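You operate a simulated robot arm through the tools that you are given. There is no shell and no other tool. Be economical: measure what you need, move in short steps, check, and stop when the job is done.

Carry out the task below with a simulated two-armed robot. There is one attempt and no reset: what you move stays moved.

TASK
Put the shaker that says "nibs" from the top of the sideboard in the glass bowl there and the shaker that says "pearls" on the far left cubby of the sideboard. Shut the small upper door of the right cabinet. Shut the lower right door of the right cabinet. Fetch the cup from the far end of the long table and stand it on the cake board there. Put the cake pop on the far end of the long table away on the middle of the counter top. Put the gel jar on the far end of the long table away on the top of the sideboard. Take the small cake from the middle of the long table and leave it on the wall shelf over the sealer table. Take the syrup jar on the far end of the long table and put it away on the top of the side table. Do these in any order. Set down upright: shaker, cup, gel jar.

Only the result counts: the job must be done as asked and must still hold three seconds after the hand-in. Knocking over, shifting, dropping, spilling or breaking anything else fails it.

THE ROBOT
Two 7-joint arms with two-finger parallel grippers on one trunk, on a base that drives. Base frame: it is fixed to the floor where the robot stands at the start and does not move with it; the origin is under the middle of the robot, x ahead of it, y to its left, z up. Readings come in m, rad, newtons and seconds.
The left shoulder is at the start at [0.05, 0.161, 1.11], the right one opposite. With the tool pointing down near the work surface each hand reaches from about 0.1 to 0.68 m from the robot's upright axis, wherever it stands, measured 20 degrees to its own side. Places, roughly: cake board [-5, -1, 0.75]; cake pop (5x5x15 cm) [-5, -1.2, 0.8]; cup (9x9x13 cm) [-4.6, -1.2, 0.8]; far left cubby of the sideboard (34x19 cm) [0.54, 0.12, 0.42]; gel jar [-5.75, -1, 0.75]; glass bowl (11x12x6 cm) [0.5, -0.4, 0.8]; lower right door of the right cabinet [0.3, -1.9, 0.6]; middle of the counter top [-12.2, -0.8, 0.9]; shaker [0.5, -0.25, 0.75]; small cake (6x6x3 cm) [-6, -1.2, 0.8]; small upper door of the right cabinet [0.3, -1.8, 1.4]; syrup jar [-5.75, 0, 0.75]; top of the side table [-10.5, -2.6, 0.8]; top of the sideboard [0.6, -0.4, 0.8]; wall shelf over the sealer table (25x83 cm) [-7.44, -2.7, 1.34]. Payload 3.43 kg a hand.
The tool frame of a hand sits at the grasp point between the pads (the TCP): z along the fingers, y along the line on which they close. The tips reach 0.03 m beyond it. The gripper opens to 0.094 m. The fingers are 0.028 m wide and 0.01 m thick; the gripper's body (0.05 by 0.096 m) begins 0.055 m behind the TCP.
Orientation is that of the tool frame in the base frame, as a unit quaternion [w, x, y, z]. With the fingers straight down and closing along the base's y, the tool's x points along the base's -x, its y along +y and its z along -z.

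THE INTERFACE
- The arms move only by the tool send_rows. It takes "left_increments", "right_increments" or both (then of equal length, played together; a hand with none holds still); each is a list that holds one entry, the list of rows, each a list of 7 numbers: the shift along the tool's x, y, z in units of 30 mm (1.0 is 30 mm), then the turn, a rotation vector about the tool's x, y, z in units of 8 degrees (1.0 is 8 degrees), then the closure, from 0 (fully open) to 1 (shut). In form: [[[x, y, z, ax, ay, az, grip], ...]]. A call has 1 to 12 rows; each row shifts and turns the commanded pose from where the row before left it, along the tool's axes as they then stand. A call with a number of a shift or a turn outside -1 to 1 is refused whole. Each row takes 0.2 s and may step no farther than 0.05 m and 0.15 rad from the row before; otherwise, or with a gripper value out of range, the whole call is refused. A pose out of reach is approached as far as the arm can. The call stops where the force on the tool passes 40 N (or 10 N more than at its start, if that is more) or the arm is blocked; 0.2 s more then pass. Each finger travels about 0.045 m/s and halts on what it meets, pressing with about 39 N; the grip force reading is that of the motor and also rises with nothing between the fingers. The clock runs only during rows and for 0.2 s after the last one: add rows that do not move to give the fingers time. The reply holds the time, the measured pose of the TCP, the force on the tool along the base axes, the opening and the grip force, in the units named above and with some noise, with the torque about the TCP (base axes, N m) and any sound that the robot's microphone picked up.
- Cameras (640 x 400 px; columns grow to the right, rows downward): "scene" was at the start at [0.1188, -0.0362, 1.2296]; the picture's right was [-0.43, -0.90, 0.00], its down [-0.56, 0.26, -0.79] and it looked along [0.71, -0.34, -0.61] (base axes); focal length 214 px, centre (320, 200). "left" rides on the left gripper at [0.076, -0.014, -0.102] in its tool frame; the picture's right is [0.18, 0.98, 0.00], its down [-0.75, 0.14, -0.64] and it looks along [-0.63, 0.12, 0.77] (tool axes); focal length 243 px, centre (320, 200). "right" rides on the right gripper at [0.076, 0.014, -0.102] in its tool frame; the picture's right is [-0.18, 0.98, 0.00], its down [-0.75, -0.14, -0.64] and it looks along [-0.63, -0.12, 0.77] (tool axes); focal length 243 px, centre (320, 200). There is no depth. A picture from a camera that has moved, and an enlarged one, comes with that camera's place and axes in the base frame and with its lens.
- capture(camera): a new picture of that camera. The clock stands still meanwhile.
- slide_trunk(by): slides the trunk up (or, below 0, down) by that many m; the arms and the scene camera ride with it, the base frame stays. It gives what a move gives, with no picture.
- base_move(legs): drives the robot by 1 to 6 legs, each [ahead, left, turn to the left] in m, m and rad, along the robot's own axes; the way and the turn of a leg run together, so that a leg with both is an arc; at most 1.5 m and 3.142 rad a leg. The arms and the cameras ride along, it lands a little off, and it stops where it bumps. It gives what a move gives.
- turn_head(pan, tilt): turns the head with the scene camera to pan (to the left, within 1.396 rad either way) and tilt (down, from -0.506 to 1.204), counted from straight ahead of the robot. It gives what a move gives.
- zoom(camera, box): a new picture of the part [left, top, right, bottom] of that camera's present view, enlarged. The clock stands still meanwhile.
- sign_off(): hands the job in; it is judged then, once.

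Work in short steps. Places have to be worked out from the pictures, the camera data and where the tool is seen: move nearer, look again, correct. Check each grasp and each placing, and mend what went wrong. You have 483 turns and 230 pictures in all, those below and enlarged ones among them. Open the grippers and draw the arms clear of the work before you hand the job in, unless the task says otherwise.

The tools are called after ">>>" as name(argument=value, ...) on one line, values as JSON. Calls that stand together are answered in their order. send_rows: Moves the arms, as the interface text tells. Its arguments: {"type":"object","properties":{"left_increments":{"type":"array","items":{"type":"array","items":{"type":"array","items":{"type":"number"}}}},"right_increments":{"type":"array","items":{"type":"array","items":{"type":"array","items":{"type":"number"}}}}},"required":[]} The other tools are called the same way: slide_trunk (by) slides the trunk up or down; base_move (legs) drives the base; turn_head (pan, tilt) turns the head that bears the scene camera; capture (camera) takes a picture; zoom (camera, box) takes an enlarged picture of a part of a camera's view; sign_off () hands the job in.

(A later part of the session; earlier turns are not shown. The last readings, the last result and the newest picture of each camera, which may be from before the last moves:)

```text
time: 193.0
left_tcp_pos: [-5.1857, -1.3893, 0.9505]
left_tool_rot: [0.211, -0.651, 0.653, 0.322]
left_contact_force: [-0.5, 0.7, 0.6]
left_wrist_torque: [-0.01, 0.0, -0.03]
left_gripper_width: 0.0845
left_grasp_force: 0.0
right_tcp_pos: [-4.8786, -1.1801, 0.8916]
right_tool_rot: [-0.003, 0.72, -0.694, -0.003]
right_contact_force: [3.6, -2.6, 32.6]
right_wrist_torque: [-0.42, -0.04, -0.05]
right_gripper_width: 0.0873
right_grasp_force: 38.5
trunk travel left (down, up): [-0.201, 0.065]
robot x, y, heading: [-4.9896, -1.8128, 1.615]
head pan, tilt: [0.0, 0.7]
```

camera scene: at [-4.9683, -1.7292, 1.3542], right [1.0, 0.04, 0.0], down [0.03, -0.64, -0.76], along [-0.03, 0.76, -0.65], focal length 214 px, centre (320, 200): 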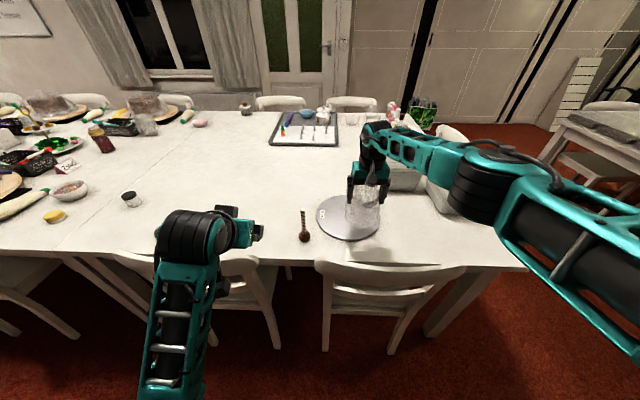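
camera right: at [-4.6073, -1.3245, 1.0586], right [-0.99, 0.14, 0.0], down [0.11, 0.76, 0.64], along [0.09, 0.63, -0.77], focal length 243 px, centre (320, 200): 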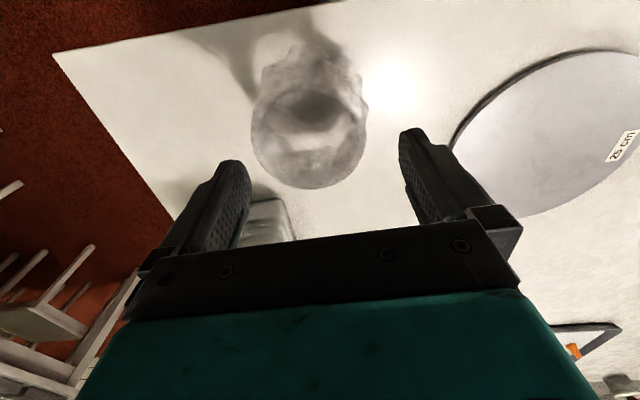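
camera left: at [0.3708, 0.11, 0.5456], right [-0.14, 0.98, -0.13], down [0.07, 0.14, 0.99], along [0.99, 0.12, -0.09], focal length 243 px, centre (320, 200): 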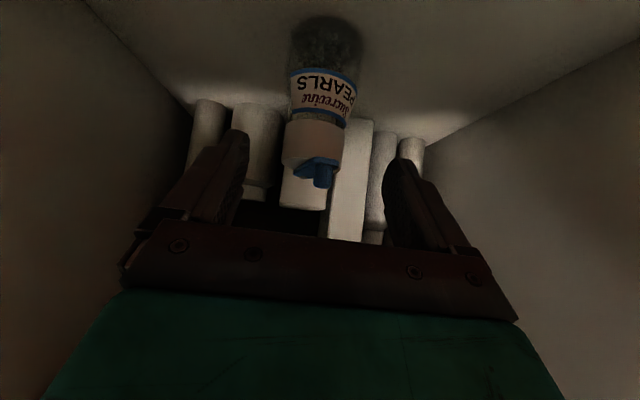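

Contact (33 N). I ease up 3 mm and release, opening fully.

>>> slide_trunk(by=0.003)

>>> send_rows(right_increments=[[[0, 0, 0, 0, 0, 0, 0.3], [0, 0, 0, 0, 0, 0, 0], [0, 0, 0, 0, 0, 0, 0]]])

>>> slide_trunk(by=0.055)

>>> zoom(camera="scene", box=[260, 140, 460, 280])

```text
time: 193.5
left_tcp_pos: [-5.1875, -1.3885, 0.9529]
left_tool_rot: [0.21, -0.652, 0.654, 0.322]
left_contact_force: [-0.6, 0.5, -0.7]
left_wrist_torque: [0.01, -0.03, -0.02]
left_gripper_width: 0.0844
left_grasp_force: 0.1
right_tcp_pos: [-4.8784, -1.1784, 0.8915]
right_tool_rot: [-0.001, 0.721, -0.693, -0.002]
right_contact_force: [0.5, 0.6, 22.9]
right_wrist_torque: [0.19, 0.17, -0.05]
right_gripper_width: 0.0874
right_grasp_force: 39.1
trunk travel left (down, up): [-0.204, 0.062]
robot x, y, heading: [-4.9886, -1.8104, 1.609]
head pan, tilt: [0.0, 0.7]
```

```text
time: 194.3
left_tcp_pos: [-5.1861, -1.387, 0.9533]
left_tool_rot: [0.21, -0.652, 0.654, 0.321]
left_contact_force: [0.6, 0.1, -0.9]
left_wrist_torque: [-0.02, 0.02, -0.01]
left_gripper_width: 0.0847
left_grasp_force: 0.0
right_tcp_pos: [-4.8773, -1.1794, 0.8903]
right_tool_rot: [0.0, 0.721, -0.693, -0.001]
right_contact_force: [-2.0, -0.2, 21.2]
right_wrist_torque: [0.19, 0.96, 0.04]
right_gripper_width: 0.0942
right_grasp_force: 0.0
trunk travel left (down, up): [-0.204, 0.062]
robot x, y, heading: [-4.9869, -1.8099, 1.611]
head pan, tilt: [0.0, 0.7]
```

```text
time: 195.3
left_tcp_pos: [-5.1862, -1.3851, 1.0073]
left_tool_rot: [0.21, -0.652, 0.654, 0.321]
left_contact_force: [-0.4, 0.4, -0.2]
left_wrist_torque: [-0.02, 0.01, 0.01]
left_gripper_width: 0.0846
left_grasp_force: 0.1
right_tcp_pos: [-4.8776, -1.1792, 0.9434]
right_tool_rot: [0.001, 0.721, -0.693, 0.002]
right_contact_force: [-0.2, 0.1, -0.1]
right_wrist_torque: [-0.02, 0.02, -0.03]
right_gripper_width: 0.0939
right_grasp_force: 0.1
trunk travel left (down, up): [-0.259, 0.007]
robot x, y, heading: [-4.9911, -1.8138, 1.611]
head pan, tilt: [0.0, 0.7]
```

```text
2.86 times, centred on (360, 210) of scene
camera zoom: at [-4.9947, -1.6856, 1.3484], right [1.0, 0.04, 0.0], down [0.03, -0.64, -0.76], along [-0.03, 0.76, -0.64], focal length 613 px, centre (206, 171)
```

zoom: 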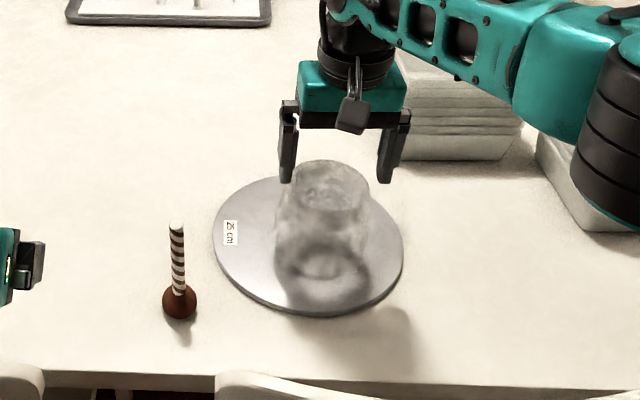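

The cup stands on the cake board. Now I bring the left hand toward the cake pop's stick (≈(-5.043,-1.253)), correcting its small roll, and lift the right hand clear.

>>> send_rows(left_increments=[[[0, 0, 0, 0.82, 0, 0, 0.3], [0.15, -0.96, 0.54, 0, 0, 0, 0.3], [0.15, -0.96, 0.54, 0, 0, 0, 0.4], [0.15, -0.96, 0.54, 0, 0, 0, 0.5], [0.15, -0.96, 0.54, 0, 0, 0, 0.5], [0.15, -0.96, 0.54, 0, 0, 0, 0.5]]], right_increments=[[[0, 0, -0.9, 0, 0, 0, 0], [0, 0, -0.9, 0, 0, 0, 0], [0, 0, -0.5, 0, 0, 0, 0], [0.5, 0, 0, 0, 0, 0, 0], [0.5, 0, 0, 0, 0, 0, 0], [0.5, 0, 0, 0, 0, 0, 0]]])

>>> capture(camera="left")

>>> zoom(camera="scene", box=[220, 140, 460, 290])

```text
time: 196.6
left_tcp_pos: [-5.1267, -1.3315, 0.9549]
left_tool_rot: [0.214, -0.611, 0.671, 0.363]
left_contact_force: [0.6, 0.1, 0.7]
left_wrist_torque: [0.0, -0.01, -0.03]
left_gripper_width: 0.0469
left_grasp_force: 0.0
right_tcp_pos: [-4.8772, -1.2096, 1.0104]
right_tool_rot: [0.001, 0.721, -0.693, 0.0]
right_contact_force: [0.3, -0.3, 0.4]
right_wrist_torque: [-0.01, -0.01, 0.0]
right_gripper_width: 0.0941
right_grasp_force: 0.0
trunk travel left (down, up): [-0.259, 0.007]
robot x, y, heading: [-4.9907, -1.8106, 1.616]
head pan, tilt: [0.0, 0.7]
stopped in row 6 (left hand): the arm was blocked; the commanded pose is now the measured one
```

```text
126 pictures are left
camera left: at [-5.1087, -1.4578, 0.9615], right [-0.99, -0.13, 0.09], down [0.09, 0.02, 1.0], along [-0.13, 0.99, -0.01], focal length 243 px, centre (320, 200)
```

left: 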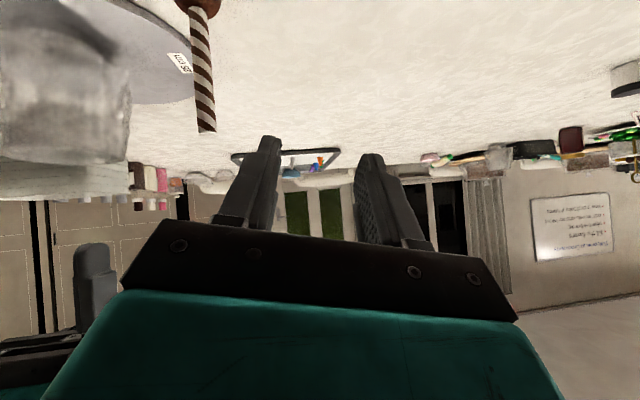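

```text
2.67 times, centred on (340, 215) of scene
camera zoom: at [-4.9946, -1.6858, 1.3484], right [1.0, 0.04, 0.0], down [0.03, -0.64, -0.76], along [-0.03, 0.76, -0.64], focal length 572 px, centre (267, 160)
```

zoom: 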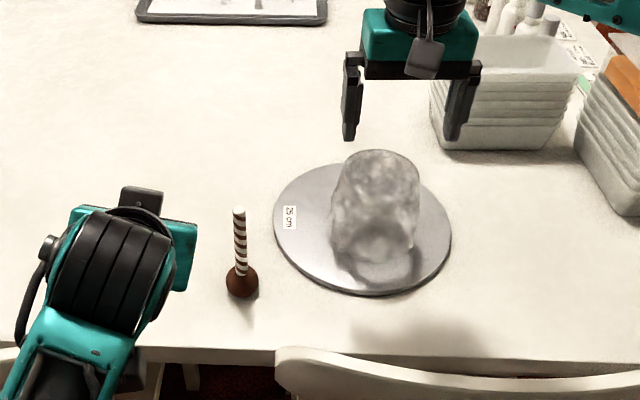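

The left wrist was at a limit reaching inward. I shift the base 8.5 cm right so the pop lines up with the hand, then straighten the hand's roll.

>>> base_move(legs=[[0, -0.085, 0]])

>>> send_rows(left_increments=[[[0, 0, 0, 0.457, 0, -0.677, 0.5], [0, 0, 0, 0.457, 0, -0.677, 0.5], [0, 0, 0, 0, 0, 0, 0.5]]])

>>> capture(camera="left")

```text
time: 198.0
left_tcp_pos: [-5.0397, -1.326, 0.9543]
left_tool_rot: [0.214, -0.611, 0.67, 0.363]
left_contact_force: [-0.5, 0.4, -0.8]
left_wrist_torque: [0.0, 0.01, 0.03]
left_gripper_width: 0.0469
left_grasp_force: 0.3
right_tcp_pos: [-4.7913, -1.2072, 1.01]
right_tool_rot: [0.001, 0.721, -0.693, 0.001]
right_contact_force: [-0.2, -0.9, 0.5]
right_wrist_torque: [0.04, 0.0, 0.03]
right_gripper_width: 0.094
right_grasp_force: 0.1
trunk travel left (down, up): [-0.259, 0.007]
robot x, y, heading: [-4.9039, -1.8058, 1.612]
head pan, tilt: [0.0, 0.7]
```

```text
time: 198.8
left_tcp_pos: [-5.0581, -1.3231, 0.9564]
left_tool_rot: [-0.275, 0.649, -0.633, -0.32]
left_contact_force: [0.3, -0.5, -0.3]
left_wrist_torque: [-0.01, 0.02, 0.0]
left_gripper_width: 0.047
left_grasp_force: 0.0
right_tcp_pos: [-4.7908, -1.2062, 1.0105]
right_tool_rot: [-0.001, 0.721, -0.693, 0.001]
right_contact_force: [0.5, 0.5, -0.2]
right_wrist_torque: [0.01, 0.0, -0.02]
right_gripper_width: 0.094
right_grasp_force: 0.1
trunk travel left (down, up): [-0.259, 0.007]
robot x, y, heading: [-4.9015, -1.8072, 1.604]
head pan, tilt: [0.0, 0.7]
```

```text
124 pictures are left
camera left: at [-5.0364, -1.4483, 0.9644], right [-0.98, -0.17, -0.09], down [-0.09, -0.01, 1.0], along [-0.17, 0.99, -0.01], focal length 243 px, centre (320, 200)
```

left: 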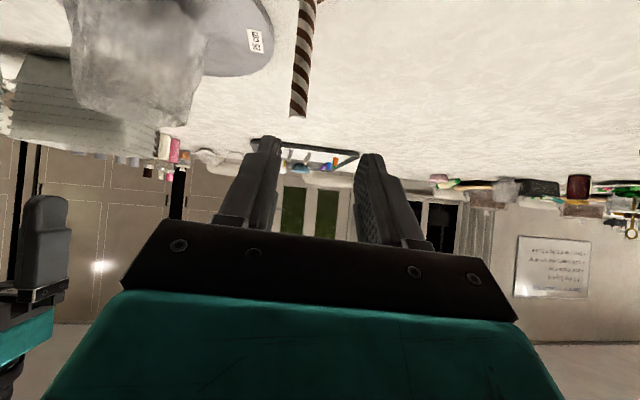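

The stick is well located (x≈-5.045, y≈-1.253). I advance so the pads straddle it at z≈0.84.

>>> send_rows(left_increments=[[[0.32, -0.145, 0.83, 0, 0, 0, 0.5], [0.32, -0.145, 0.83, 0, 0, 0, 0.5], [0.32, -0.145, 0.83, 0, 0, 0, 0.5], [0.32, -0.145, 0.83, 0, 0, 0, 0.5], [0.32, -0.145, 0.83, 0, 0, 0, 0.5], [0, 0, 0, 0, 0, 0, 0.5]]])

>>> capture(camera="left")

```text
time: 200.4
left_tcp_pos: [-5.0701, -1.2679, 0.8201]
left_tool_rot: [-0.245, 0.647, -0.642, -0.331]
left_contact_force: [0.6, 0.6, -0.3]
left_wrist_torque: [0.02, 0.01, 0.01]
left_gripper_width: 0.0472
left_grasp_force: 0.1
right_tcp_pos: [-4.7915, -1.2066, 1.0105]
right_tool_rot: [-0.001, 0.721, -0.693, 0.001]
right_contact_force: [0.6, 0.1, -0.7]
right_wrist_torque: [0.01, -0.02, 0.01]
right_gripper_width: 0.0942
right_grasp_force: 0.1
trunk travel left (down, up): [-0.259, 0.007]
robot x, y, heading: [-4.9053, -1.8073, 1.615]
head pan, tilt: [0.0, 0.7]
stopped in row 6 (left hand): the arm was blocked; the commanded pose is now the measured one
```

```text
123 pictures are left
camera left: at [-5.0487, -1.3939, 0.8287], right [-0.98, -0.18, -0.03], down [-0.04, 0.02, 1.0], along [-0.18, 0.98, -0.02], focal length 243 px, centre (320, 200)
```

left: 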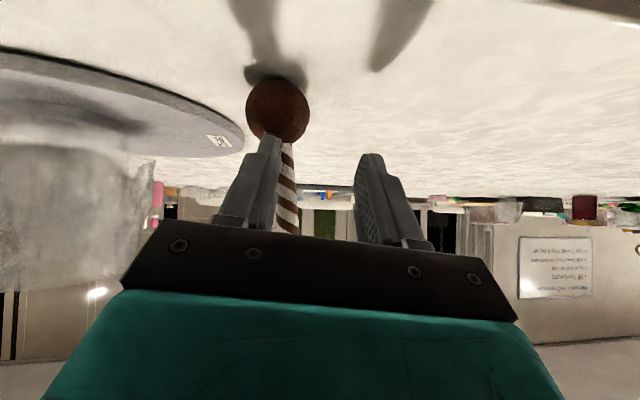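

The stick is inside the gap but next to one finger, the arm being at an inward limit. I shift the base 2.2 cm right to centre it.

>>> base_move(legs=[[0, -0.022, 0]])

>>> capture(camera="left")

```text
time: 201.3
left_tcp_pos: [-5.0484, -1.2655, 0.8193]
left_tool_rot: [-0.246, 0.646, -0.642, -0.331]
left_contact_force: [0.0, -0.9, 0.3]
left_wrist_torque: [0.0, 0.01, 0.01]
left_gripper_width: 0.0469
left_grasp_force: 0.1
right_tcp_pos: [-4.7699, -1.2057, 1.0115]
right_tool_rot: [0.001, 0.721, -0.693, 0.001]
right_contact_force: [-0.1, -0.2, 0.5]
right_wrist_torque: [0.02, 0.04, 0.0]
right_gripper_width: 0.0941
right_grasp_force: 0.0
trunk travel left (down, up): [-0.259, 0.007]
robot x, y, heading: [-4.8796, -1.8083, 1.61]
head pan, tilt: [0.0, 0.7]
```

```text
122 pictures are left
camera left: at [-5.0263, -1.393, 0.8289], right [-0.98, -0.18, -0.03], down [-0.04, 0.02, 1.0], along [-0.18, 0.98, -0.02], focal length 243 px, centre (320, 200)
```

left: 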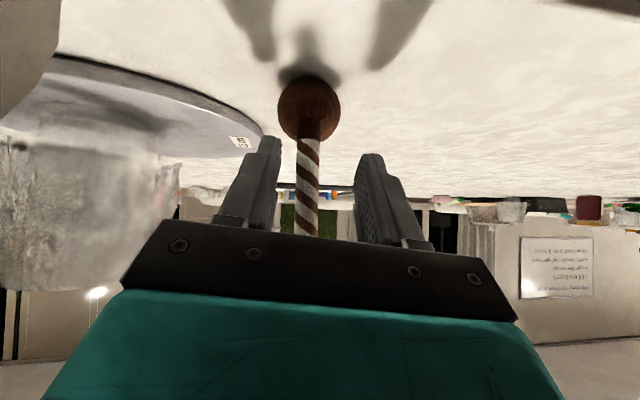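

Centered. I close and lift 8 cm.

>>> send_rows(left_increments=[[[0, 0, 0, 0, 0, 0, 0.75], [0, 0, 0, 0, 0, 0, 1], [0, 0, 0, 0, 0, 0, 1], [0, 0, 0, 0, 0, 0, 1], [-0.66, 0, -0.56, 0, 0, 0, 1], [-0.66, 0, -0.56, 0, 0, 0, 1], [-0.66, 0, -0.56, 0, 0, 0, 1]]])

>>> capture(camera="left")

```text
time: 202.9
left_tcp_pos: [-5.0608, -1.267, 0.8907]
left_tool_rot: [0.225, -0.641, 0.647, 0.346]
left_contact_force: [0.1, 0.4, -0.1]
left_wrist_torque: [-0.01, -0.02, 0.01]
left_gripper_width: 0.0133
left_grasp_force: 39.0
right_tcp_pos: [-4.7708, -1.205, 1.011]
right_tool_rot: [0.0, 0.722, -0.692, 0.001]
right_contact_force: [0.7, 0.4, 0.8]
right_wrist_torque: [-0.01, -0.02, 0.02]
right_gripper_width: 0.0939
right_grasp_force: 0.2
trunk travel left (down, up): [-0.259, 0.007]
robot x, y, heading: [-4.8814, -1.8049, 1.615]
head pan, tilt: [0.0, 0.7]
```

```text
121 pictures are left
camera left: at [-5.0392, -1.3934, 0.9], right [-0.98, -0.19, 0.02], down [0.02, 0.03, 1.0], along [-0.19, 0.98, -0.02], focal length 243 px, centre (320, 200)
```

left: 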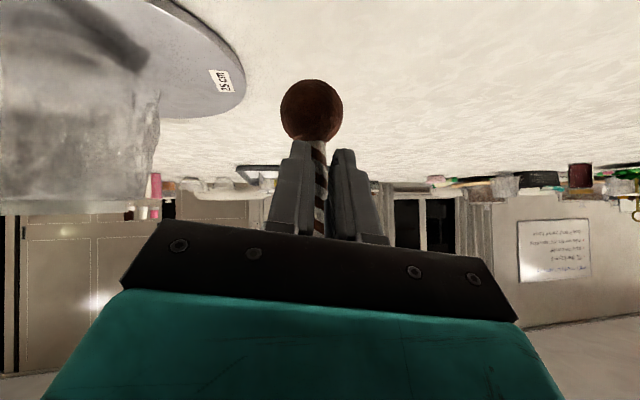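

Held. I raise the pop further, back up slightly, and strafe left to face the small cake near (-6,-1.2).

>>> send_rows(left_increments=[[[-0.61, 0, -0.55, 0, 0, 0, 1], [-0.61, 0, -0.55, 0, 0, 0, 1], [-0.61, 0, -0.55, 0, 0, 0, 1], [-0.61, 0, -0.55, 0, 0, 0, 1]]], right_increments=[[[0, 0, -0.5, 0, 0, 0, 0], [0, 0, -0.5, 0, 0, 0, 0], [0, 0, -0.5, 0, 0, 0, 0], [0, 0, -0.5, 0, 0, 0, 0]]])

>>> base_move(legs=[[-0.12, 0, -0.04], [0, 1.2, 0]])

>>> capture(camera="scene")

```text
time: 204.1
left_tcp_pos: [-5.058, -1.2633, 0.9938]
left_tool_rot: [-0.221, 0.642, -0.642, -0.356]
left_contact_force: [1.1, 0.4, 0.0]
left_wrist_torque: [-0.02, 0.03, -0.05]
left_gripper_width: 0.013
left_grasp_force: 39.1
right_tcp_pos: [-4.7694, -1.2027, 1.0704]
right_tool_rot: [0.0, 0.722, -0.692, 0.001]
right_contact_force: [-0.7, -0.5, -0.4]
right_wrist_torque: [-0.01, 0.0, 0.01]
right_gripper_width: 0.094
right_grasp_force: 0.1
trunk travel left (down, up): [-0.259, 0.007]
robot x, y, heading: [-4.8817, -1.8033, 1.608]
head pan, tilt: [0.0, 0.7]
stopped in row 4 (left hand): the arm was blocked; the commanded pose is now the measured one
```

```text
time: 215.7
left_tcp_pos: [-6.2578, -1.4133, 0.9938]
left_tool_rot: [-0.219, 0.646, -0.639, -0.357]
left_contact_force: [-0.5, -0.4, 0.7]
left_wrist_torque: [-0.02, -0.05, 0.02]
left_gripper_width: 0.0108
left_grasp_force: 39.3
right_tcp_pos: [-5.9709, -1.3508, 1.0709]
right_tool_rot: [0.0, 0.724, -0.69, 0.002]
right_contact_force: [0.1, -0.3, 0.2]
right_wrist_torque: [-0.03, 0.0, 0.0]
right_gripper_width: 0.0937
right_grasp_force: 0.0
trunk travel left (down, up): [-0.259, 0.007]
robot x, y, heading: [-6.082, -1.9585, 1.622]
head pan, tilt: [0.0, 0.7]
```

```text
120 pictures are left
camera scene: at [-6.0838, -1.8298, 1.3484], right [1.0, 0.05, 0.0], down [0.03, -0.64, -0.76], along [-0.04, 0.76, -0.64], focal length 214 px, centre (320, 200)
```

scene: 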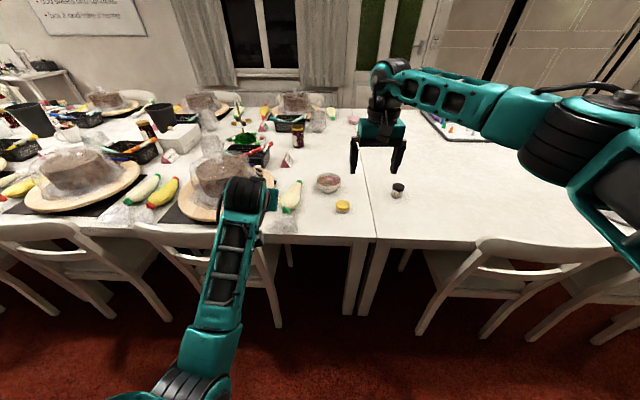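

The small yellow cake is at ≈(-6.03,-1.18), the gel jar at ≈(-5.77,-1.04). I check the pop in the left hand and move 13 cm closer.

>>> base_move(legs=[[0.14, 0.03, -0.04]])

>>> capture(camera="left")

>>> capture(camera="right")

```text
time: 217.0
left_tcp_pos: [-6.2718, -1.2756, 0.9937]
left_tool_rot: [0.225, -0.634, 0.651, 0.353]
left_contact_force: [-0.1, -0.2, -0.7]
left_wrist_torque: [-0.01, 0.01, 0.02]
left_gripper_width: 0.0108
left_grasp_force: 39.1
right_tcp_pos: [-5.9819, -1.2231, 1.0709]
right_tool_rot: [0.0, 0.712, -0.703, 0.001]
right_contact_force: [0.5, 0.4, 0.1]
right_wrist_torque: [-0.04, 0.0, -0.02]
right_gripper_width: 0.0939
right_grasp_force: 0.1
trunk travel left (down, up): [-0.259, 0.007]
robot x, y, heading: [-6.1082, -1.8236, 1.582]
head pan, tilt: [0.0, 0.7]
```

```text
119 pictures are left
camera left: at [-6.2498, -1.4019, 1.001], right [-0.98, -0.17, 0.04], down [0.03, 0.02, 1.0], along [-0.17, 0.98, -0.01], focal length 243 px, centre (320, 200)
```

left: 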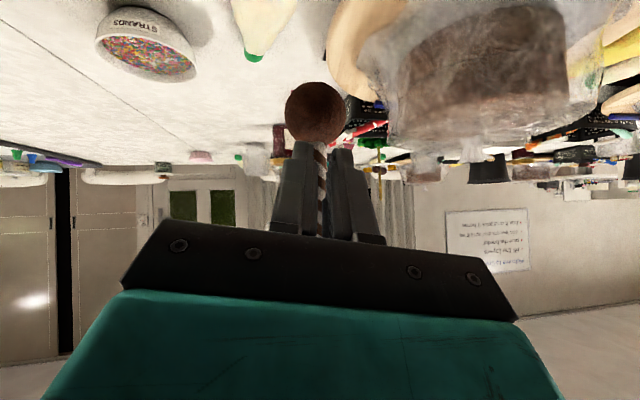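

```text
118 pictures are left
camera right: at [-5.9955, -1.2985, 1.1736], right [-0.99, 0.17, 0.0], down [0.13, 0.76, 0.64], along [0.11, 0.63, -0.77], focal length 243 px, centre (320, 200)
```

right: 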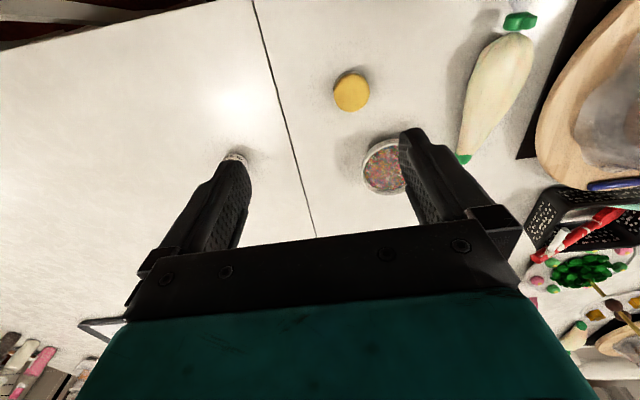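

The pop is held well. The cake is at (-6.023,-1.182), its top z≈0.785. I pitch the right hand 45° for reach and bring it in front of and above the cake.

>>> send_rows(right_increments=[[[0, 0, 0, 0, -0.9375, 0, 0], [0, 0, 0, 0, -0.9375, 0, 0], [0, 0, 0, 0, -0.9375, 0, 0], [0, 0, 0, 0, -0.9375, 0, 0], [0, 0, 0, 0, -0.9375, 0, 0], [0, 0, 0, 0, -0.9375, 0, 0], [0.9, 0.23, 0.6, 0, 0, 0, 0.05], [0.9, 0.23, 0.6, 0, 0, 0, 0.1], [0.9, 0.23, 0.6, 0, 0, 0, 0.15], [0.9, 0.23, 0.6, 0, 0, 0, 0.15], [0.9, 0.23, 0.6, 0, 0, 0, 0.15], [0.9, 0.23, 0.6, 0, 0, 0, 0.15]]])

>>> capture(camera="right")

```text
time: 219.6
left_tcp_pos: [-6.2719, -1.2751, 0.9936]
left_tool_rot: [0.225, -0.633, 0.652, 0.352]
left_contact_force: [-0.4, 1.0, 0.2]
left_wrist_torque: [-0.01, 0.0, 0.01]
left_gripper_width: 0.0001
left_grasp_force: 33.0
right_tcp_pos: [-6.0244, -1.2629, 0.879]
right_tool_rot: [-0.269, 0.658, -0.648, -0.272]
right_contact_force: [-1.1, 0.5, 1.2]
right_wrist_torque: [0.02, 0.01, 0.01]
right_gripper_width: 0.0799
right_grasp_force: 0.0
trunk travel left (down, up): [-0.259, 0.007]
robot x, y, heading: [-6.1111, -1.8248, 1.579]
head pan, tilt: [0.0, 0.7]
```

```text
117 pictures are left
camera right: at [-6.0369, -1.3885, 0.8985], right [-0.98, 0.12, 0.13], down [0.14, 0.08, 0.99], along [0.1, 0.99, -0.1], focal length 243 px, centre (320, 200)
```

right: 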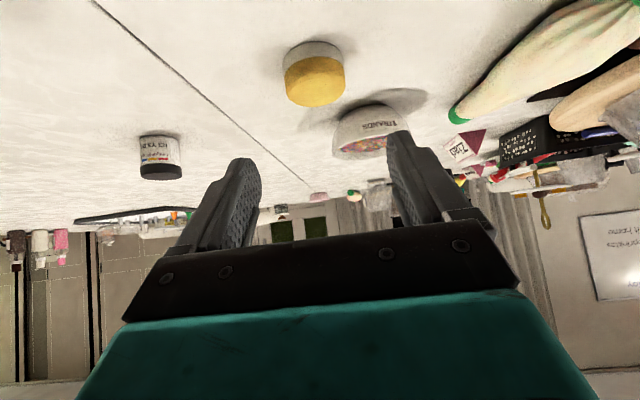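

The left gripper now reads closed with nothing in it — the pop slipped out. I look for it at once.

>>> capture(camera="left")

>>> capture(camera="scene")

```text
116 pictures are left
camera left: at [-6.2499, -1.4024, 1.0014], right [-0.98, -0.17, 0.04], down [0.03, 0.02, 1.0], along [-0.17, 0.98, -0.01], focal length 243 px, centre (320, 200)
```

left: 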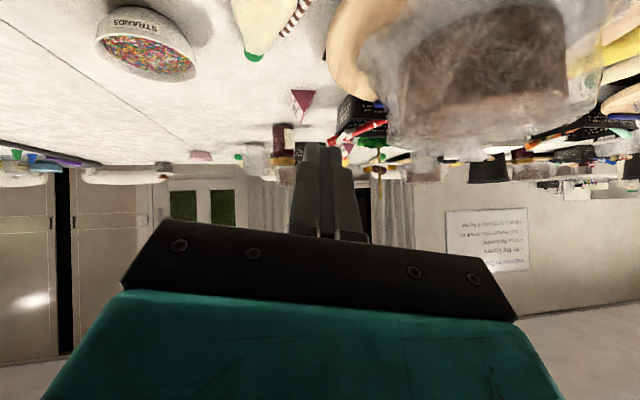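

```text
115 pictures are left
camera scene: at [-6.1124, -1.6982, 1.3484], right [1.0, 0.01, 0.0], down [0.01, -0.64, -0.76], along [-0.01, 0.76, -0.64], focal length 214 px, centre (320, 200)
```

scene: 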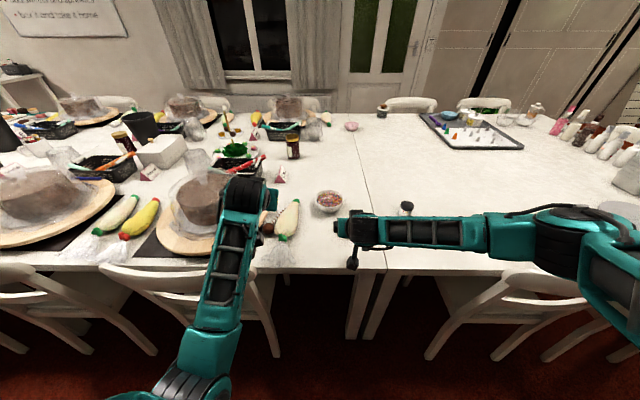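

It fell on the table beside the piping bag. I zoom in to see how it lies.

>>> zoom(camera="scene", box=[220, 180, 340, 270])

>>> zoom(camera="left", box=[200, 0, 400, 120])

```text
4.44 times, centred on (280, 225) of scene
camera zoom: at [-6.1124, -1.6982, 1.3484], right [1.0, 0.01, 0.0], down [0.01, -0.64, -0.76], along [-0.01, 0.76, -0.64], focal length 953 px, centre (498, 89)
```

zoom: 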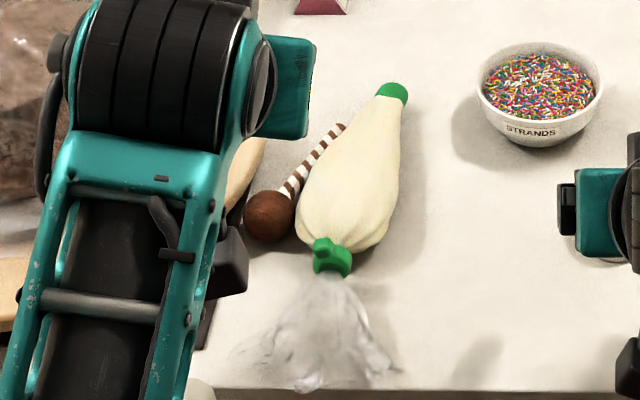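

```text
3.20 times, centred on (300, 60) of left
camera zoom: at [-6.2499, -1.4024, 1.0014], right [-0.98, -0.17, 0.04], down [0.03, 0.02, 1.0], along [-0.17, 0.98, -0.01], focal length 776 px, centre (384, 648)
```

zoom: 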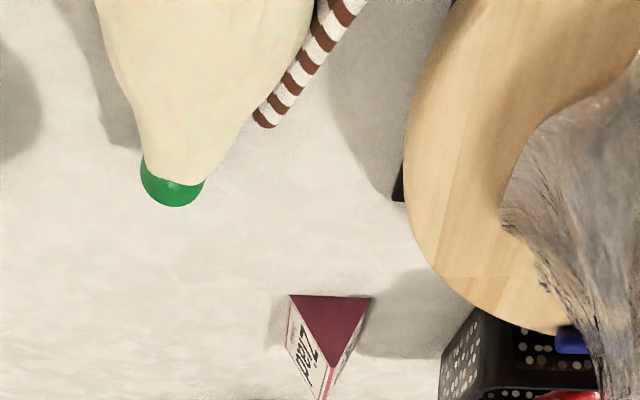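

The pop lies on the table next to the piping bag, intact. I'll retrieve it after the cake. Now the right hand advances to the cake.

>>> send_rows(right_increments=[[[0.07, 0, 0.96, 0, 0, 0, 0.15], [0.07, 0, 0.96, 0, 0, 0, 0.15], [0.07, 0, 0.96, 0, 0, 0, 0.15], [0.07, 0, 0.9, 0, 0, 0, 0.15], [0, 0, 0, 0, 0, 0, 0.15]]])

>>> capture(camera="right")

```text
time: 220.8
left_tcp_pos: [-6.272, -1.2753, 0.9941]
left_tool_rot: [0.225, -0.633, 0.652, 0.352]
left_contact_force: [0.2, -0.7, -0.3]
left_wrist_torque: [0.06, 0.01, -0.02]
left_gripper_width: 0.0
left_grasp_force: 32.5
right_tcp_pos: [-6.0238, -1.187, 0.7923]
right_tool_rot: [-0.268, 0.658, -0.65, -0.271]
right_contact_force: [-1.0, -0.8, 0.4]
right_wrist_torque: [-0.04, 0.01, 0.01]
right_gripper_width: 0.0801
right_grasp_force: 0.0
trunk travel left (down, up): [-0.259, 0.007]
robot x, y, heading: [-6.1136, -1.8209, 1.586]
head pan, tilt: [0.0, 0.7]
```

```text
112 pictures are left
camera right: at [-6.036, -1.3134, 0.8114], right [-0.98, 0.12, 0.13], down [0.14, 0.08, 0.99], along [0.1, 0.99, -0.1], focal length 243 px, centre (320, 200)
```

right: 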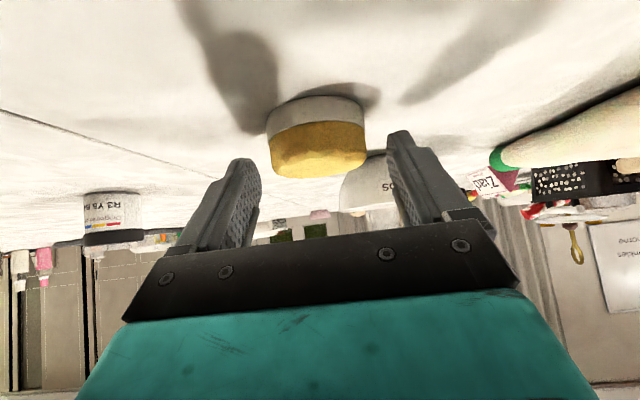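

The cake is between the fingers. I lower 3 mm, close, and lift.

>>> send_rows(right_increments=[[[0.07, 0, 0.07, 0, 0, 0, 0.15], [0, 0, 0, 0, 0, 0, 0.6], [0, 0, 0, 0, 0, 0, 1], [0, 0, 0, 0, 0, 0, 1], [0, 0, 0, 0, 0, 0, 1], [-0.7, 0, -0.7, 0, 0, 0, 1], [-0.7, 0, -0.7, 0, 0, 0, 1], [-0.7, 0, -0.7, 0, 0, 0, 1]]])

>>> capture(camera="right")

```text
time: 222.6
left_tcp_pos: [-6.2723, -1.2755, 0.9946]
left_tool_rot: [0.226, -0.633, 0.651, 0.353]
left_contact_force: [-0.2, 0.9, -0.8]
left_wrist_torque: [-0.02, -0.01, -0.01]
left_gripper_width: 0.0
left_grasp_force: 32.6
right_tcp_pos: [-6.0228, -1.1897, 0.8801]
right_tool_rot: [-0.268, 0.658, -0.649, -0.271]
right_contact_force: [-1.0, 0.0, 0.0]
right_wrist_torque: [0.0, 0.01, 0.0]
right_gripper_width: 0.0536
right_grasp_force: 38.9
trunk travel left (down, up): [-0.259, 0.007]
robot x, y, heading: [-6.1149, -1.8256, 1.583]
head pan, tilt: [0.0, 0.7]
```

```text
111 pictures are left
camera right: at [-6.0348, -1.3152, 0.8992], right [-0.98, 0.12, 0.13], down [0.14, 0.08, 0.99], along [0.11, 0.99, -0.1], focal length 243 px, centre (320, 200)
```

right: 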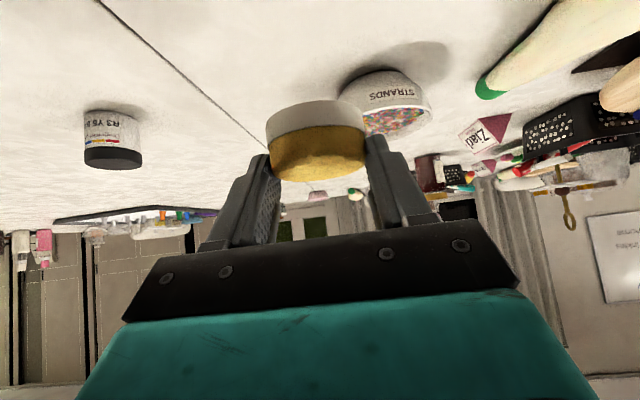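

Cake held. I raise it further, back up a bit and look left toward the sealer table and its wall shelf.

>>> send_rows(right_increments=[[[-0.7, 0, -0.7, 0, 0, 0, 1], [-0.7, 0, -0.7, 0, 0, 0, 1], [-0.7, 0, -0.7, 0, 0, 0, 1], [-0.7, 0, -0.7, 0, 0, 0, 1]]])

>>> base_move(legs=[[-0.1, 0, 0]])

>>> turn_head(pan=1.39, tilt=0.35)

>>> capture(camera="scene")

```text
time: 223.6
left_tcp_pos: [-6.2706, -1.2763, 0.9941]
left_tool_rot: [0.224, -0.634, 0.651, 0.353]
left_contact_force: [0.0, 0.6, 0.0]
left_wrist_torque: [-0.01, 0.0, 0.0]
left_gripper_width: 0.0
left_grasp_force: 32.4
right_tcp_pos: [-6.0251, -1.1866, 0.9986]
right_tool_rot: [-0.269, 0.658, -0.649, -0.271]
right_contact_force: [0.5, 0.1, 1.0]
right_wrist_torque: [-0.01, 0.02, -0.03]
right_gripper_width: 0.0536
right_grasp_force: 39.4
trunk travel left (down, up): [-0.259, 0.007]
robot x, y, heading: [-6.1099, -1.8264, 1.582]
head pan, tilt: [0.0, 0.7]
```

```text
time: 224.7
left_tcp_pos: [-6.271, -1.3747, 0.9939]
left_tool_rot: [0.225, -0.634, 0.65, 0.354]
left_contact_force: [0.2, 0.4, 0.4]
left_wrist_torque: [0.0, -0.02, -0.04]
left_gripper_width: 0.0
left_grasp_force: 33.1
right_tcp_pos: [-6.024, -1.2848, 0.9995]
right_tool_rot: [-0.269, 0.658, -0.648, -0.273]
right_contact_force: [-0.5, 0.6, -0.2]
right_wrist_torque: [-0.01, -0.03, 0.01]
right_gripper_width: 0.0535
right_grasp_force: 38.6
trunk travel left (down, up): [-0.259, 0.007]
robot x, y, heading: [-6.1122, -1.9248, 1.585]
head pan, tilt: [0.0, 0.7]
```

```text
time: 226.2
left_tcp_pos: [-6.2711, -1.3749, 0.9942]
left_tool_rot: [0.224, -0.634, 0.65, 0.353]
left_contact_force: [-0.2, 0.5, 0.2]
left_wrist_torque: [0.03, 0.03, 0.0]
left_gripper_width: 0.0001
left_grasp_force: 33.2
right_tcp_pos: [-6.0231, -1.2849, 0.9984]
right_tool_rot: [-0.269, 0.658, -0.648, -0.272]
right_contact_force: [0.4, 0.0, -0.4]
right_wrist_torque: [0.02, 0.0, 0.03]
right_gripper_width: 0.054
right_grasp_force: 38.9
trunk travel left (down, up): [-0.259, 0.007]
robot x, y, heading: [-6.1054, -1.9263, 1.585]
head pan, tilt: [1.389, 0.351]
```

```text
110 pictures are left
camera scene: at [-6.2017, -1.8663, 1.3798], right [0.17, 0.99, 0.0], down [0.34, -0.06, -0.94], along [-0.93, 0.16, -0.34], focal length 214 px, centre (320, 200)
```

scene: 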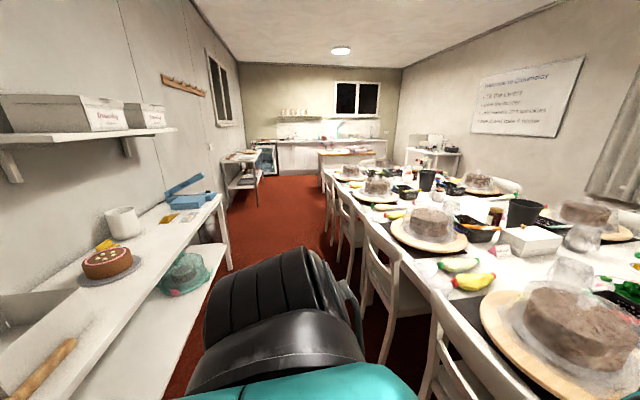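

I see the sealer table and the shelf with boxes. Before moving along, I retract and raise both hands so they clear the wrapped cakes.

>>> send_rows(left_increments=[[[0, 0, -0.7, 0, 0, 0, 1], [0, 0, -0.7, 0, 0, 0, 1], [0, 0, -0.7, 0, 0, 0, 1], [0, 0, -0.7, 0, 0, 0, 1], [0, 0, -0.7, 0, 0, 0, 1]]], right_increments=[[[0, 0, -0.95, 0, 0, 0, 1], [0, 0, -0.95, 0, 0, 0, 1], [0, 0, -0.95, 0, 0, 0, 1], [0, 0, -0.95, 0, 0, 0, 1], [0, 0, -0.95, 0, 0, 0, 1]]])

>>> base_move(legs=[[0, 1.2, 0]])

```text
time: 227.6
left_tcp_pos: [-6.2816, -1.4405, 1.086]
left_tool_rot: [0.212, -0.621, 0.637, 0.405]
left_contact_force: [-0.6, -0.5, 0.1]
left_wrist_torque: [-0.01, 0.01, -0.01]
left_gripper_width: 0.0001
left_grasp_force: 33.2
right_tcp_pos: [-6.0241, -1.3859, 1.0983]
right_tool_rot: [-0.269, 0.658, -0.649, -0.27]
right_contact_force: [0.3, 0.3, -0.1]
right_wrist_torque: [0.02, -0.01, 0.02]
right_gripper_width: 0.054
right_grasp_force: 39.0
trunk travel left (down, up): [-0.259, 0.007]
robot x, y, heading: [-6.1119, -1.9226, 1.588]
head pan, tilt: [1.389, 0.351]
stopped in row 5 (left hand): the arm was blocked; the commanded pose is now the measured one
```

```text
time: 238.5
left_tcp_pos: [-7.4989, -1.4622, 1.0844]
left_tool_rot: [0.21, -0.623, 0.635, 0.405]
left_contact_force: [-0.6, 1.0, 0.4]
left_wrist_torque: [-0.01, 0.0, 0.03]
left_gripper_width: 0.0
left_grasp_force: 33.1
right_tcp_pos: [-7.2396, -1.4086, 1.0971]
right_tool_rot: [-0.268, 0.661, -0.646, -0.273]
right_contact_force: [-0.1, 0.3, -0.3]
right_wrist_torque: [0.02, -0.03, 0.0]
right_gripper_width: 0.0536
right_grasp_force: 39.4
trunk travel left (down, up): [-0.259, 0.007]
robot x, y, heading: [-7.3181, -1.9448, 1.597]
head pan, tilt: [1.389, 0.351]
```

Now I turn around to face the shelf wall.

>>> base_move(legs=[[0, 0, 1.56], [0, 0, 1.56]])

>>> turn_head(pan=0, tilt=0.1)

>>> capture(camera="scene")

```text
time: 246.5
left_tcp_pos: [-7.1483, -2.4278, 1.0846]
left_tool_rot: [0.405, 0.637, 0.621, -0.211]
left_contact_force: [0.5, 0.7, 0.4]
left_wrist_torque: [0.01, 0.01, 0.01]
left_gripper_width: 0.0
left_grasp_force: 33.1
right_tcp_pos: [-7.4106, -2.4805, 1.0984]
right_tool_rot: [0.272, 0.649, 0.658, -0.27]
right_contact_force: [-0.3, -0.2, -0.1]
right_wrist_torque: [0.02, -0.03, 0.0]
right_gripper_width: 0.0538
right_grasp_force: 38.9
trunk travel left (down, up): [-0.259, 0.007]
robot x, y, heading: [-7.3241, -1.9464, -1.557]
head pan, tilt: [1.389, 0.351]
```

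```text
time: 248.1
left_tcp_pos: [-7.1502, -2.4276, 1.0838]
left_tool_rot: [0.405, 0.637, 0.62, -0.212]
left_contact_force: [0.4, -0.1, 0.0]
left_wrist_torque: [-0.01, 0.0, 0.0]
left_gripper_width: 0.0
left_grasp_force: 32.9
right_tcp_pos: [-7.4091, -2.4801, 1.0978]
right_tool_rot: [0.271, 0.649, 0.658, -0.268]
right_contact_force: [-0.2, -0.6, -0.3]
right_wrist_torque: [0.0, -0.02, -0.01]
right_gripper_width: 0.0539
right_grasp_force: 39.4
trunk travel left (down, up): [-0.259, 0.007]
robot x, y, heading: [-7.3223, -1.9443, -1.561]
head pan, tilt: [0.0, 0.099]
```

```text
109 pictures are left
camera scene: at [-7.3192, -2.076, 1.4032], right [-1.0, -0.01, 0.0], down [0.0, 0.1, -0.99], along [0.01, -0.99, -0.1], focal length 214 px, centre (320, 200)
```

scene: 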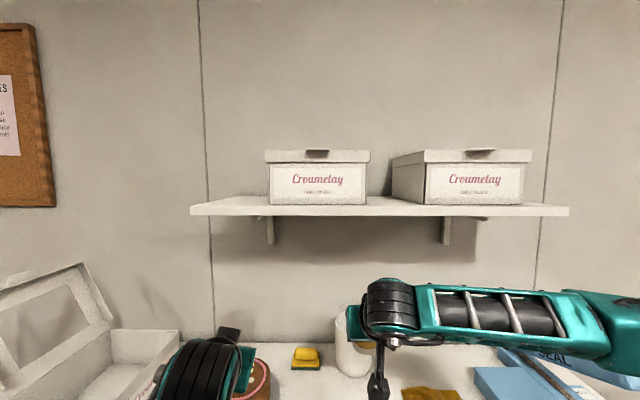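

The shelf top is z≈1.341, front edge y≈-2.546, and its left end (x≈-7.03…-7.20) is free. I raise the cake to z≈1.41 while retracting, then shift the base 0.3 m left.

>>> send_rows(right_increments=[[[-0.49, 0, -0.967, 0, 0, 0, 1], [-0.49, 0, -0.967, 0, 0, 0, 1], [-0.49, 0, -0.967, 0, 0, 0, 1], [-0.49, 0, -0.967, 0, 0, 0, 1], [-0.49, 0, -0.967, 0, 0, 0, 1], [-0.49, 0, -0.967, 0, 0, 0, 1], [-0.49, 0, -0.967, 0, 0, 0, 1], [-0.49, 0, -0.967, 0, 0, 0, 1], [-0.49, 0, -0.967, 0, 0, 0, 1], [-0.49, 0, -0.967, 0, 0, 0, 1]]])

>>> base_move(legs=[[0, 0.31, 0]])

>>> capture(camera="scene")

```text
time: 250.3
left_tcp_pos: [-7.1494, -2.4279, 1.0862]
left_tool_rot: [0.405, 0.637, 0.62, -0.212]
left_contact_force: [-1.1, 0.4, -0.2]
left_wrist_torque: [-0.04, 0.04, -0.02]
left_gripper_width: 0.0001
left_grasp_force: 32.7
right_tcp_pos: [-7.4094, -2.3815, 1.4077]
right_tool_rot: [0.27, 0.649, 0.658, -0.268]
right_contact_force: [-0.1, 0.7, 0.5]
right_wrist_torque: [0.0, -0.02, 0.01]
right_gripper_width: 0.0538
right_grasp_force: 39.1
trunk travel left (down, up): [-0.259, 0.007]
robot x, y, heading: [-7.324, -1.9446, -1.552]
head pan, tilt: [0.0, 0.099]
```

```text
time: 253.6
left_tcp_pos: [-6.8351, -2.4236, 1.0851]
left_tool_rot: [0.405, 0.637, 0.62, -0.212]
left_contact_force: [0.7, 0.3, 0.8]
left_wrist_torque: [0.02, 0.0, 0.01]
left_gripper_width: 0.0003
left_grasp_force: 33.1
right_tcp_pos: [-7.0958, -2.377, 1.407]
right_tool_rot: [0.271, 0.65, 0.658, -0.269]
right_contact_force: [0.6, -0.1, -0.6]
right_wrist_torque: [-0.02, 0.02, 0.0]
right_gripper_width: 0.0538
right_grasp_force: 39.0
trunk travel left (down, up): [-0.259, 0.007]
robot x, y, heading: [-7.0079, -1.9409, -1.554]
head pan, tilt: [0.0, 0.099]
```

```text
108 pictures are left
camera scene: at [-7.0054, -2.0722, 1.4032], right [-1.0, -0.01, 0.0], down [0.0, 0.1, -1.0], along [0.01, -0.99, -0.1], focal length 214 px, centre (320, 200)
```

scene: 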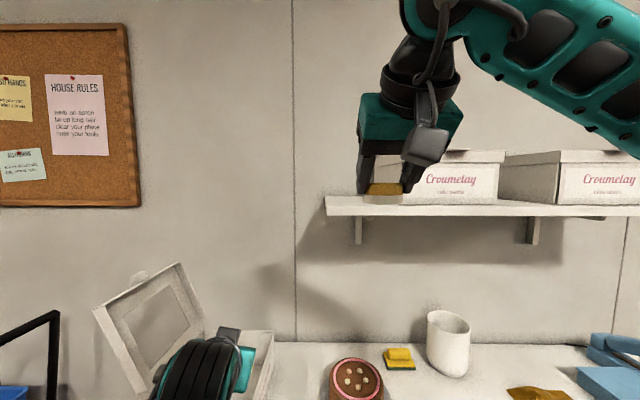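

The free end is right ahead of the cake. I advance it 0.25 m over the shelf at constant height.

>>> send_rows(right_increments=[[[-0.855, 0, 0.85, 0, 0, 0, 1], [-0.855, 0, 0.85, 0, 0, 0, 1], [-0.855, 0, 0.85, 0, 0, 0, 1], [-0.855, 0, 0.85, 0, 0, 0, 1], [-0.855, 0, 0.85, 0, 0, 0, 1], [-0.855, 0, 0.85, 0, 0, 0, 1], [-0.7, 0, 0.7, 0, 0, 0, 1]]])

>>> capture(camera="right")

>>> zoom(camera="scene", box=[280, 80, 520, 230])

```text
time: 255.2
left_tcp_pos: [-6.833, -2.4241, 1.0842]
left_tool_rot: [0.405, 0.636, 0.622, -0.212]
left_contact_force: [1.0, 0.6, 0.1]
left_wrist_torque: [-0.03, -0.01, 0.0]
left_gripper_width: 0.0001
left_grasp_force: 32.1
right_tcp_pos: [-7.0897, -2.6217, 1.4071]
right_tool_rot: [0.27, 0.647, 0.66, -0.271]
right_contact_force: [0.9, -0.6, -0.1]
right_wrist_torque: [-0.02, 0.05, -0.06]
right_gripper_width: 0.0539
right_grasp_force: 38.9
trunk travel left (down, up): [-0.259, 0.007]
robot x, y, heading: [-7.0092, -1.9411, -1.559]
head pan, tilt: [0.0, 0.099]
```

```text
107 pictures are left
camera right: at [-7.0769, -2.495, 1.4257], right [0.99, -0.11, 0.12], down [-0.13, -0.08, 0.99], along [-0.1, -0.99, -0.09], focal length 243 px, centre (320, 200)
```

right: 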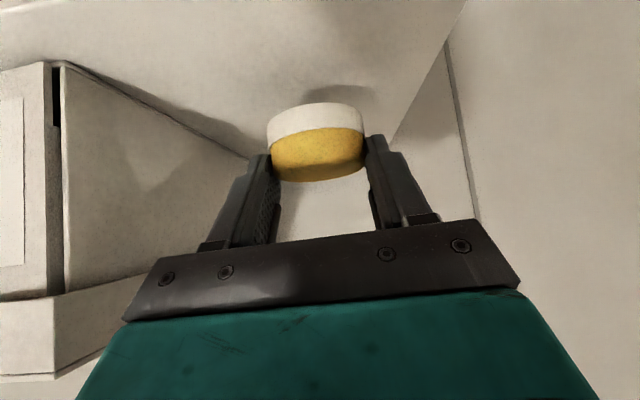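

```text
2.67 times, centred on (400, 155) of scene
camera zoom: at [-7.0023, -2.0718, 1.4033], right [-1.0, -0.01, 0.0], down [0.0, 0.1, -1.0], along [0.01, -0.99, -0.1], focal length 572 px, centre (107, 320)
```

zoom: 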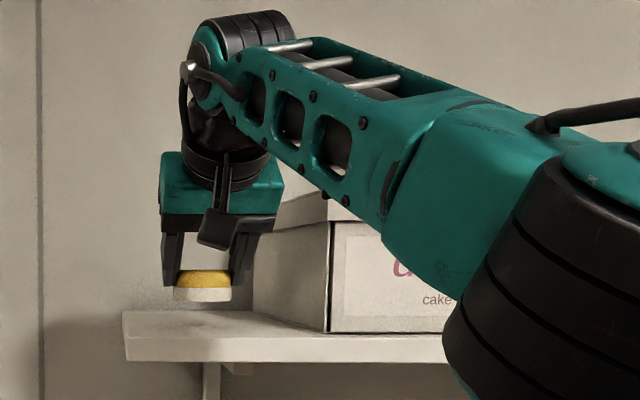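

Over the shelf. I lower with the trunk: 2 cm, then small steps.

>>> slide_trunk(by=-0.022)

>>> slide_trunk(by=-0.005)

>>> slide_trunk(by=-0.004)

```text
time: 255.9
left_tcp_pos: [-6.835, -2.4235, 1.0625]
left_tool_rot: [0.405, 0.638, 0.62, -0.212]
left_contact_force: [0.3, 0.1, 0.2]
left_wrist_torque: [0.03, -0.02, 0.02]
left_gripper_width: 0.0002
left_grasp_force: 32.4
right_tcp_pos: [-7.0925, -2.6221, 1.3839]
right_tool_rot: [0.271, 0.649, 0.658, -0.269]
right_contact_force: [-1.1, -0.4, -0.6]
right_wrist_torque: [-0.02, -0.02, 0.03]
right_gripper_width: 0.0537
right_grasp_force: 39.1
trunk travel left (down, up): [-0.237, 0.029]
robot x, y, heading: [-7.0089, -1.9374, -1.56]
head pan, tilt: [0.0, 0.099]
```

```text
time: 256.4
left_tcp_pos: [-6.8361, -2.4231, 1.0575]
left_tool_rot: [0.405, 0.638, 0.62, -0.212]
left_contact_force: [-0.5, 1.2, -0.2]
left_wrist_torque: [0.01, -0.01, -0.01]
left_gripper_width: 0.0
left_grasp_force: 32.8
right_tcp_pos: [-7.0945, -2.6211, 1.3803]
right_tool_rot: [0.273, 0.648, 0.658, -0.269]
right_contact_force: [0.0, -1.4, 3.4]
right_wrist_torque: [-0.11, -0.03, -0.01]
right_gripper_width: 0.0541
right_grasp_force: 39.6
trunk travel left (down, up): [-0.232, 0.034]
robot x, y, heading: [-7.0082, -1.9435, -1.559]
head pan, tilt: [0.0, 0.099]
```

```text
time: 257.0
left_tcp_pos: [-6.8362, -2.4239, 1.0552]
left_tool_rot: [0.405, 0.638, 0.62, -0.213]
left_contact_force: [-0.8, 0.9, -0.7]
left_wrist_torque: [-0.01, -0.02, 0.0]
left_gripper_width: 0.0001
left_grasp_force: 33.9
right_tcp_pos: [-7.0928, -2.6212, 1.3788]
right_tool_rot: [0.274, 0.648, 0.656, -0.272]
right_contact_force: [-0.2, -8.2, 24.3]
right_wrist_torque: [-0.43, -0.09, -0.03]
right_gripper_width: 0.0536
right_grasp_force: 39.1
trunk travel left (down, up): [-0.228, 0.038]
robot x, y, heading: [-7.0091, -1.9403, -1.553]
head pan, tilt: [0.0, 0.099]
```

Contact. Ease up 4 mm, release, then withdraw back and up along the tool axis.

>>> slide_trunk(by=0.004)

>>> send_rows(right_increments=[[[0, 0, 0, 0, 0, 0, 0.6], [0, 0, 0, 0, 0, 0, 0.2], [0, 0, 0, 0, 0, 0, 0.2], [0, 0, 0, 0, 0, 0, 0.2], [0, 0, -0.7, 0, 0, 0, 0.2], [0, 0, -0.9, 0, 0, 0, 0.2], [0, 0, -0.9, 0, 0, 0, 0.2], [0.5, 0, -0.8, 0, 0, 0, 0.2], [0.5, 0, -0.8, 0, 0, 0, 0.2], [0.5, 0, -0.8, 0, 0, 0, 0.2]]])

>>> zoom(camera="scene", box=[280, 80, 520, 230])

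```text
time: 257.5
left_tcp_pos: [-6.8353, -2.4217, 1.0586]
left_tool_rot: [0.405, 0.637, 0.621, -0.212]
left_contact_force: [-0.2, -0.6, -0.1]
left_wrist_torque: [-0.03, 0.03, 0.0]
left_gripper_width: 0.0
left_grasp_force: 33.1
right_tcp_pos: [-7.0934, -2.6212, 1.3805]
right_tool_rot: [0.272, 0.649, 0.657, -0.27]
right_contact_force: [-1.2, -3.1, 13.9]
right_wrist_torque: [-0.37, -0.03, -0.01]
right_gripper_width: 0.0536
right_grasp_force: 38.6
trunk travel left (down, up): [-0.232, 0.034]
robot x, y, heading: [-7.0056, -1.9396, -1.559]
head pan, tilt: [0.0, 0.099]
```

```text
time: 259.7
left_tcp_pos: [-6.8364, -2.4237, 1.0578]
left_tool_rot: [0.405, 0.638, 0.62, -0.213]
left_contact_force: [-1.1, 0.2, 0.4]
left_wrist_torque: [0.01, -0.01, 0.02]
left_gripper_width: 0.0
left_grasp_force: 33.2
right_tcp_pos: [-7.0956, -2.4869, 1.4533]
right_tool_rot: [0.271, 0.65, 0.657, -0.27]
right_contact_force: [0.0, -0.1, 0.4]
right_wrist_torque: [0.0, -0.01, 0.02]
right_gripper_width: 0.0751
right_grasp_force: 0.1
trunk travel left (down, up): [-0.232, 0.034]
robot x, y, heading: [-7.0088, -1.9421, -1.562]
head pan, tilt: [0.0, 0.099]
```

```text
2.67 times, centred on (400, 155) of scene
camera zoom: at [-7.0058, -2.0717, 1.3763], right [-1.0, -0.01, 0.0], down [0.0, 0.1, -1.0], along [0.01, -0.99, -0.1], focal length 572 px, centre (107, 320)
```

zoom: 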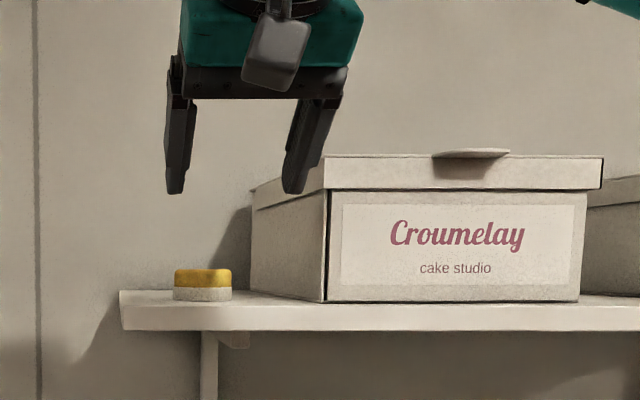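

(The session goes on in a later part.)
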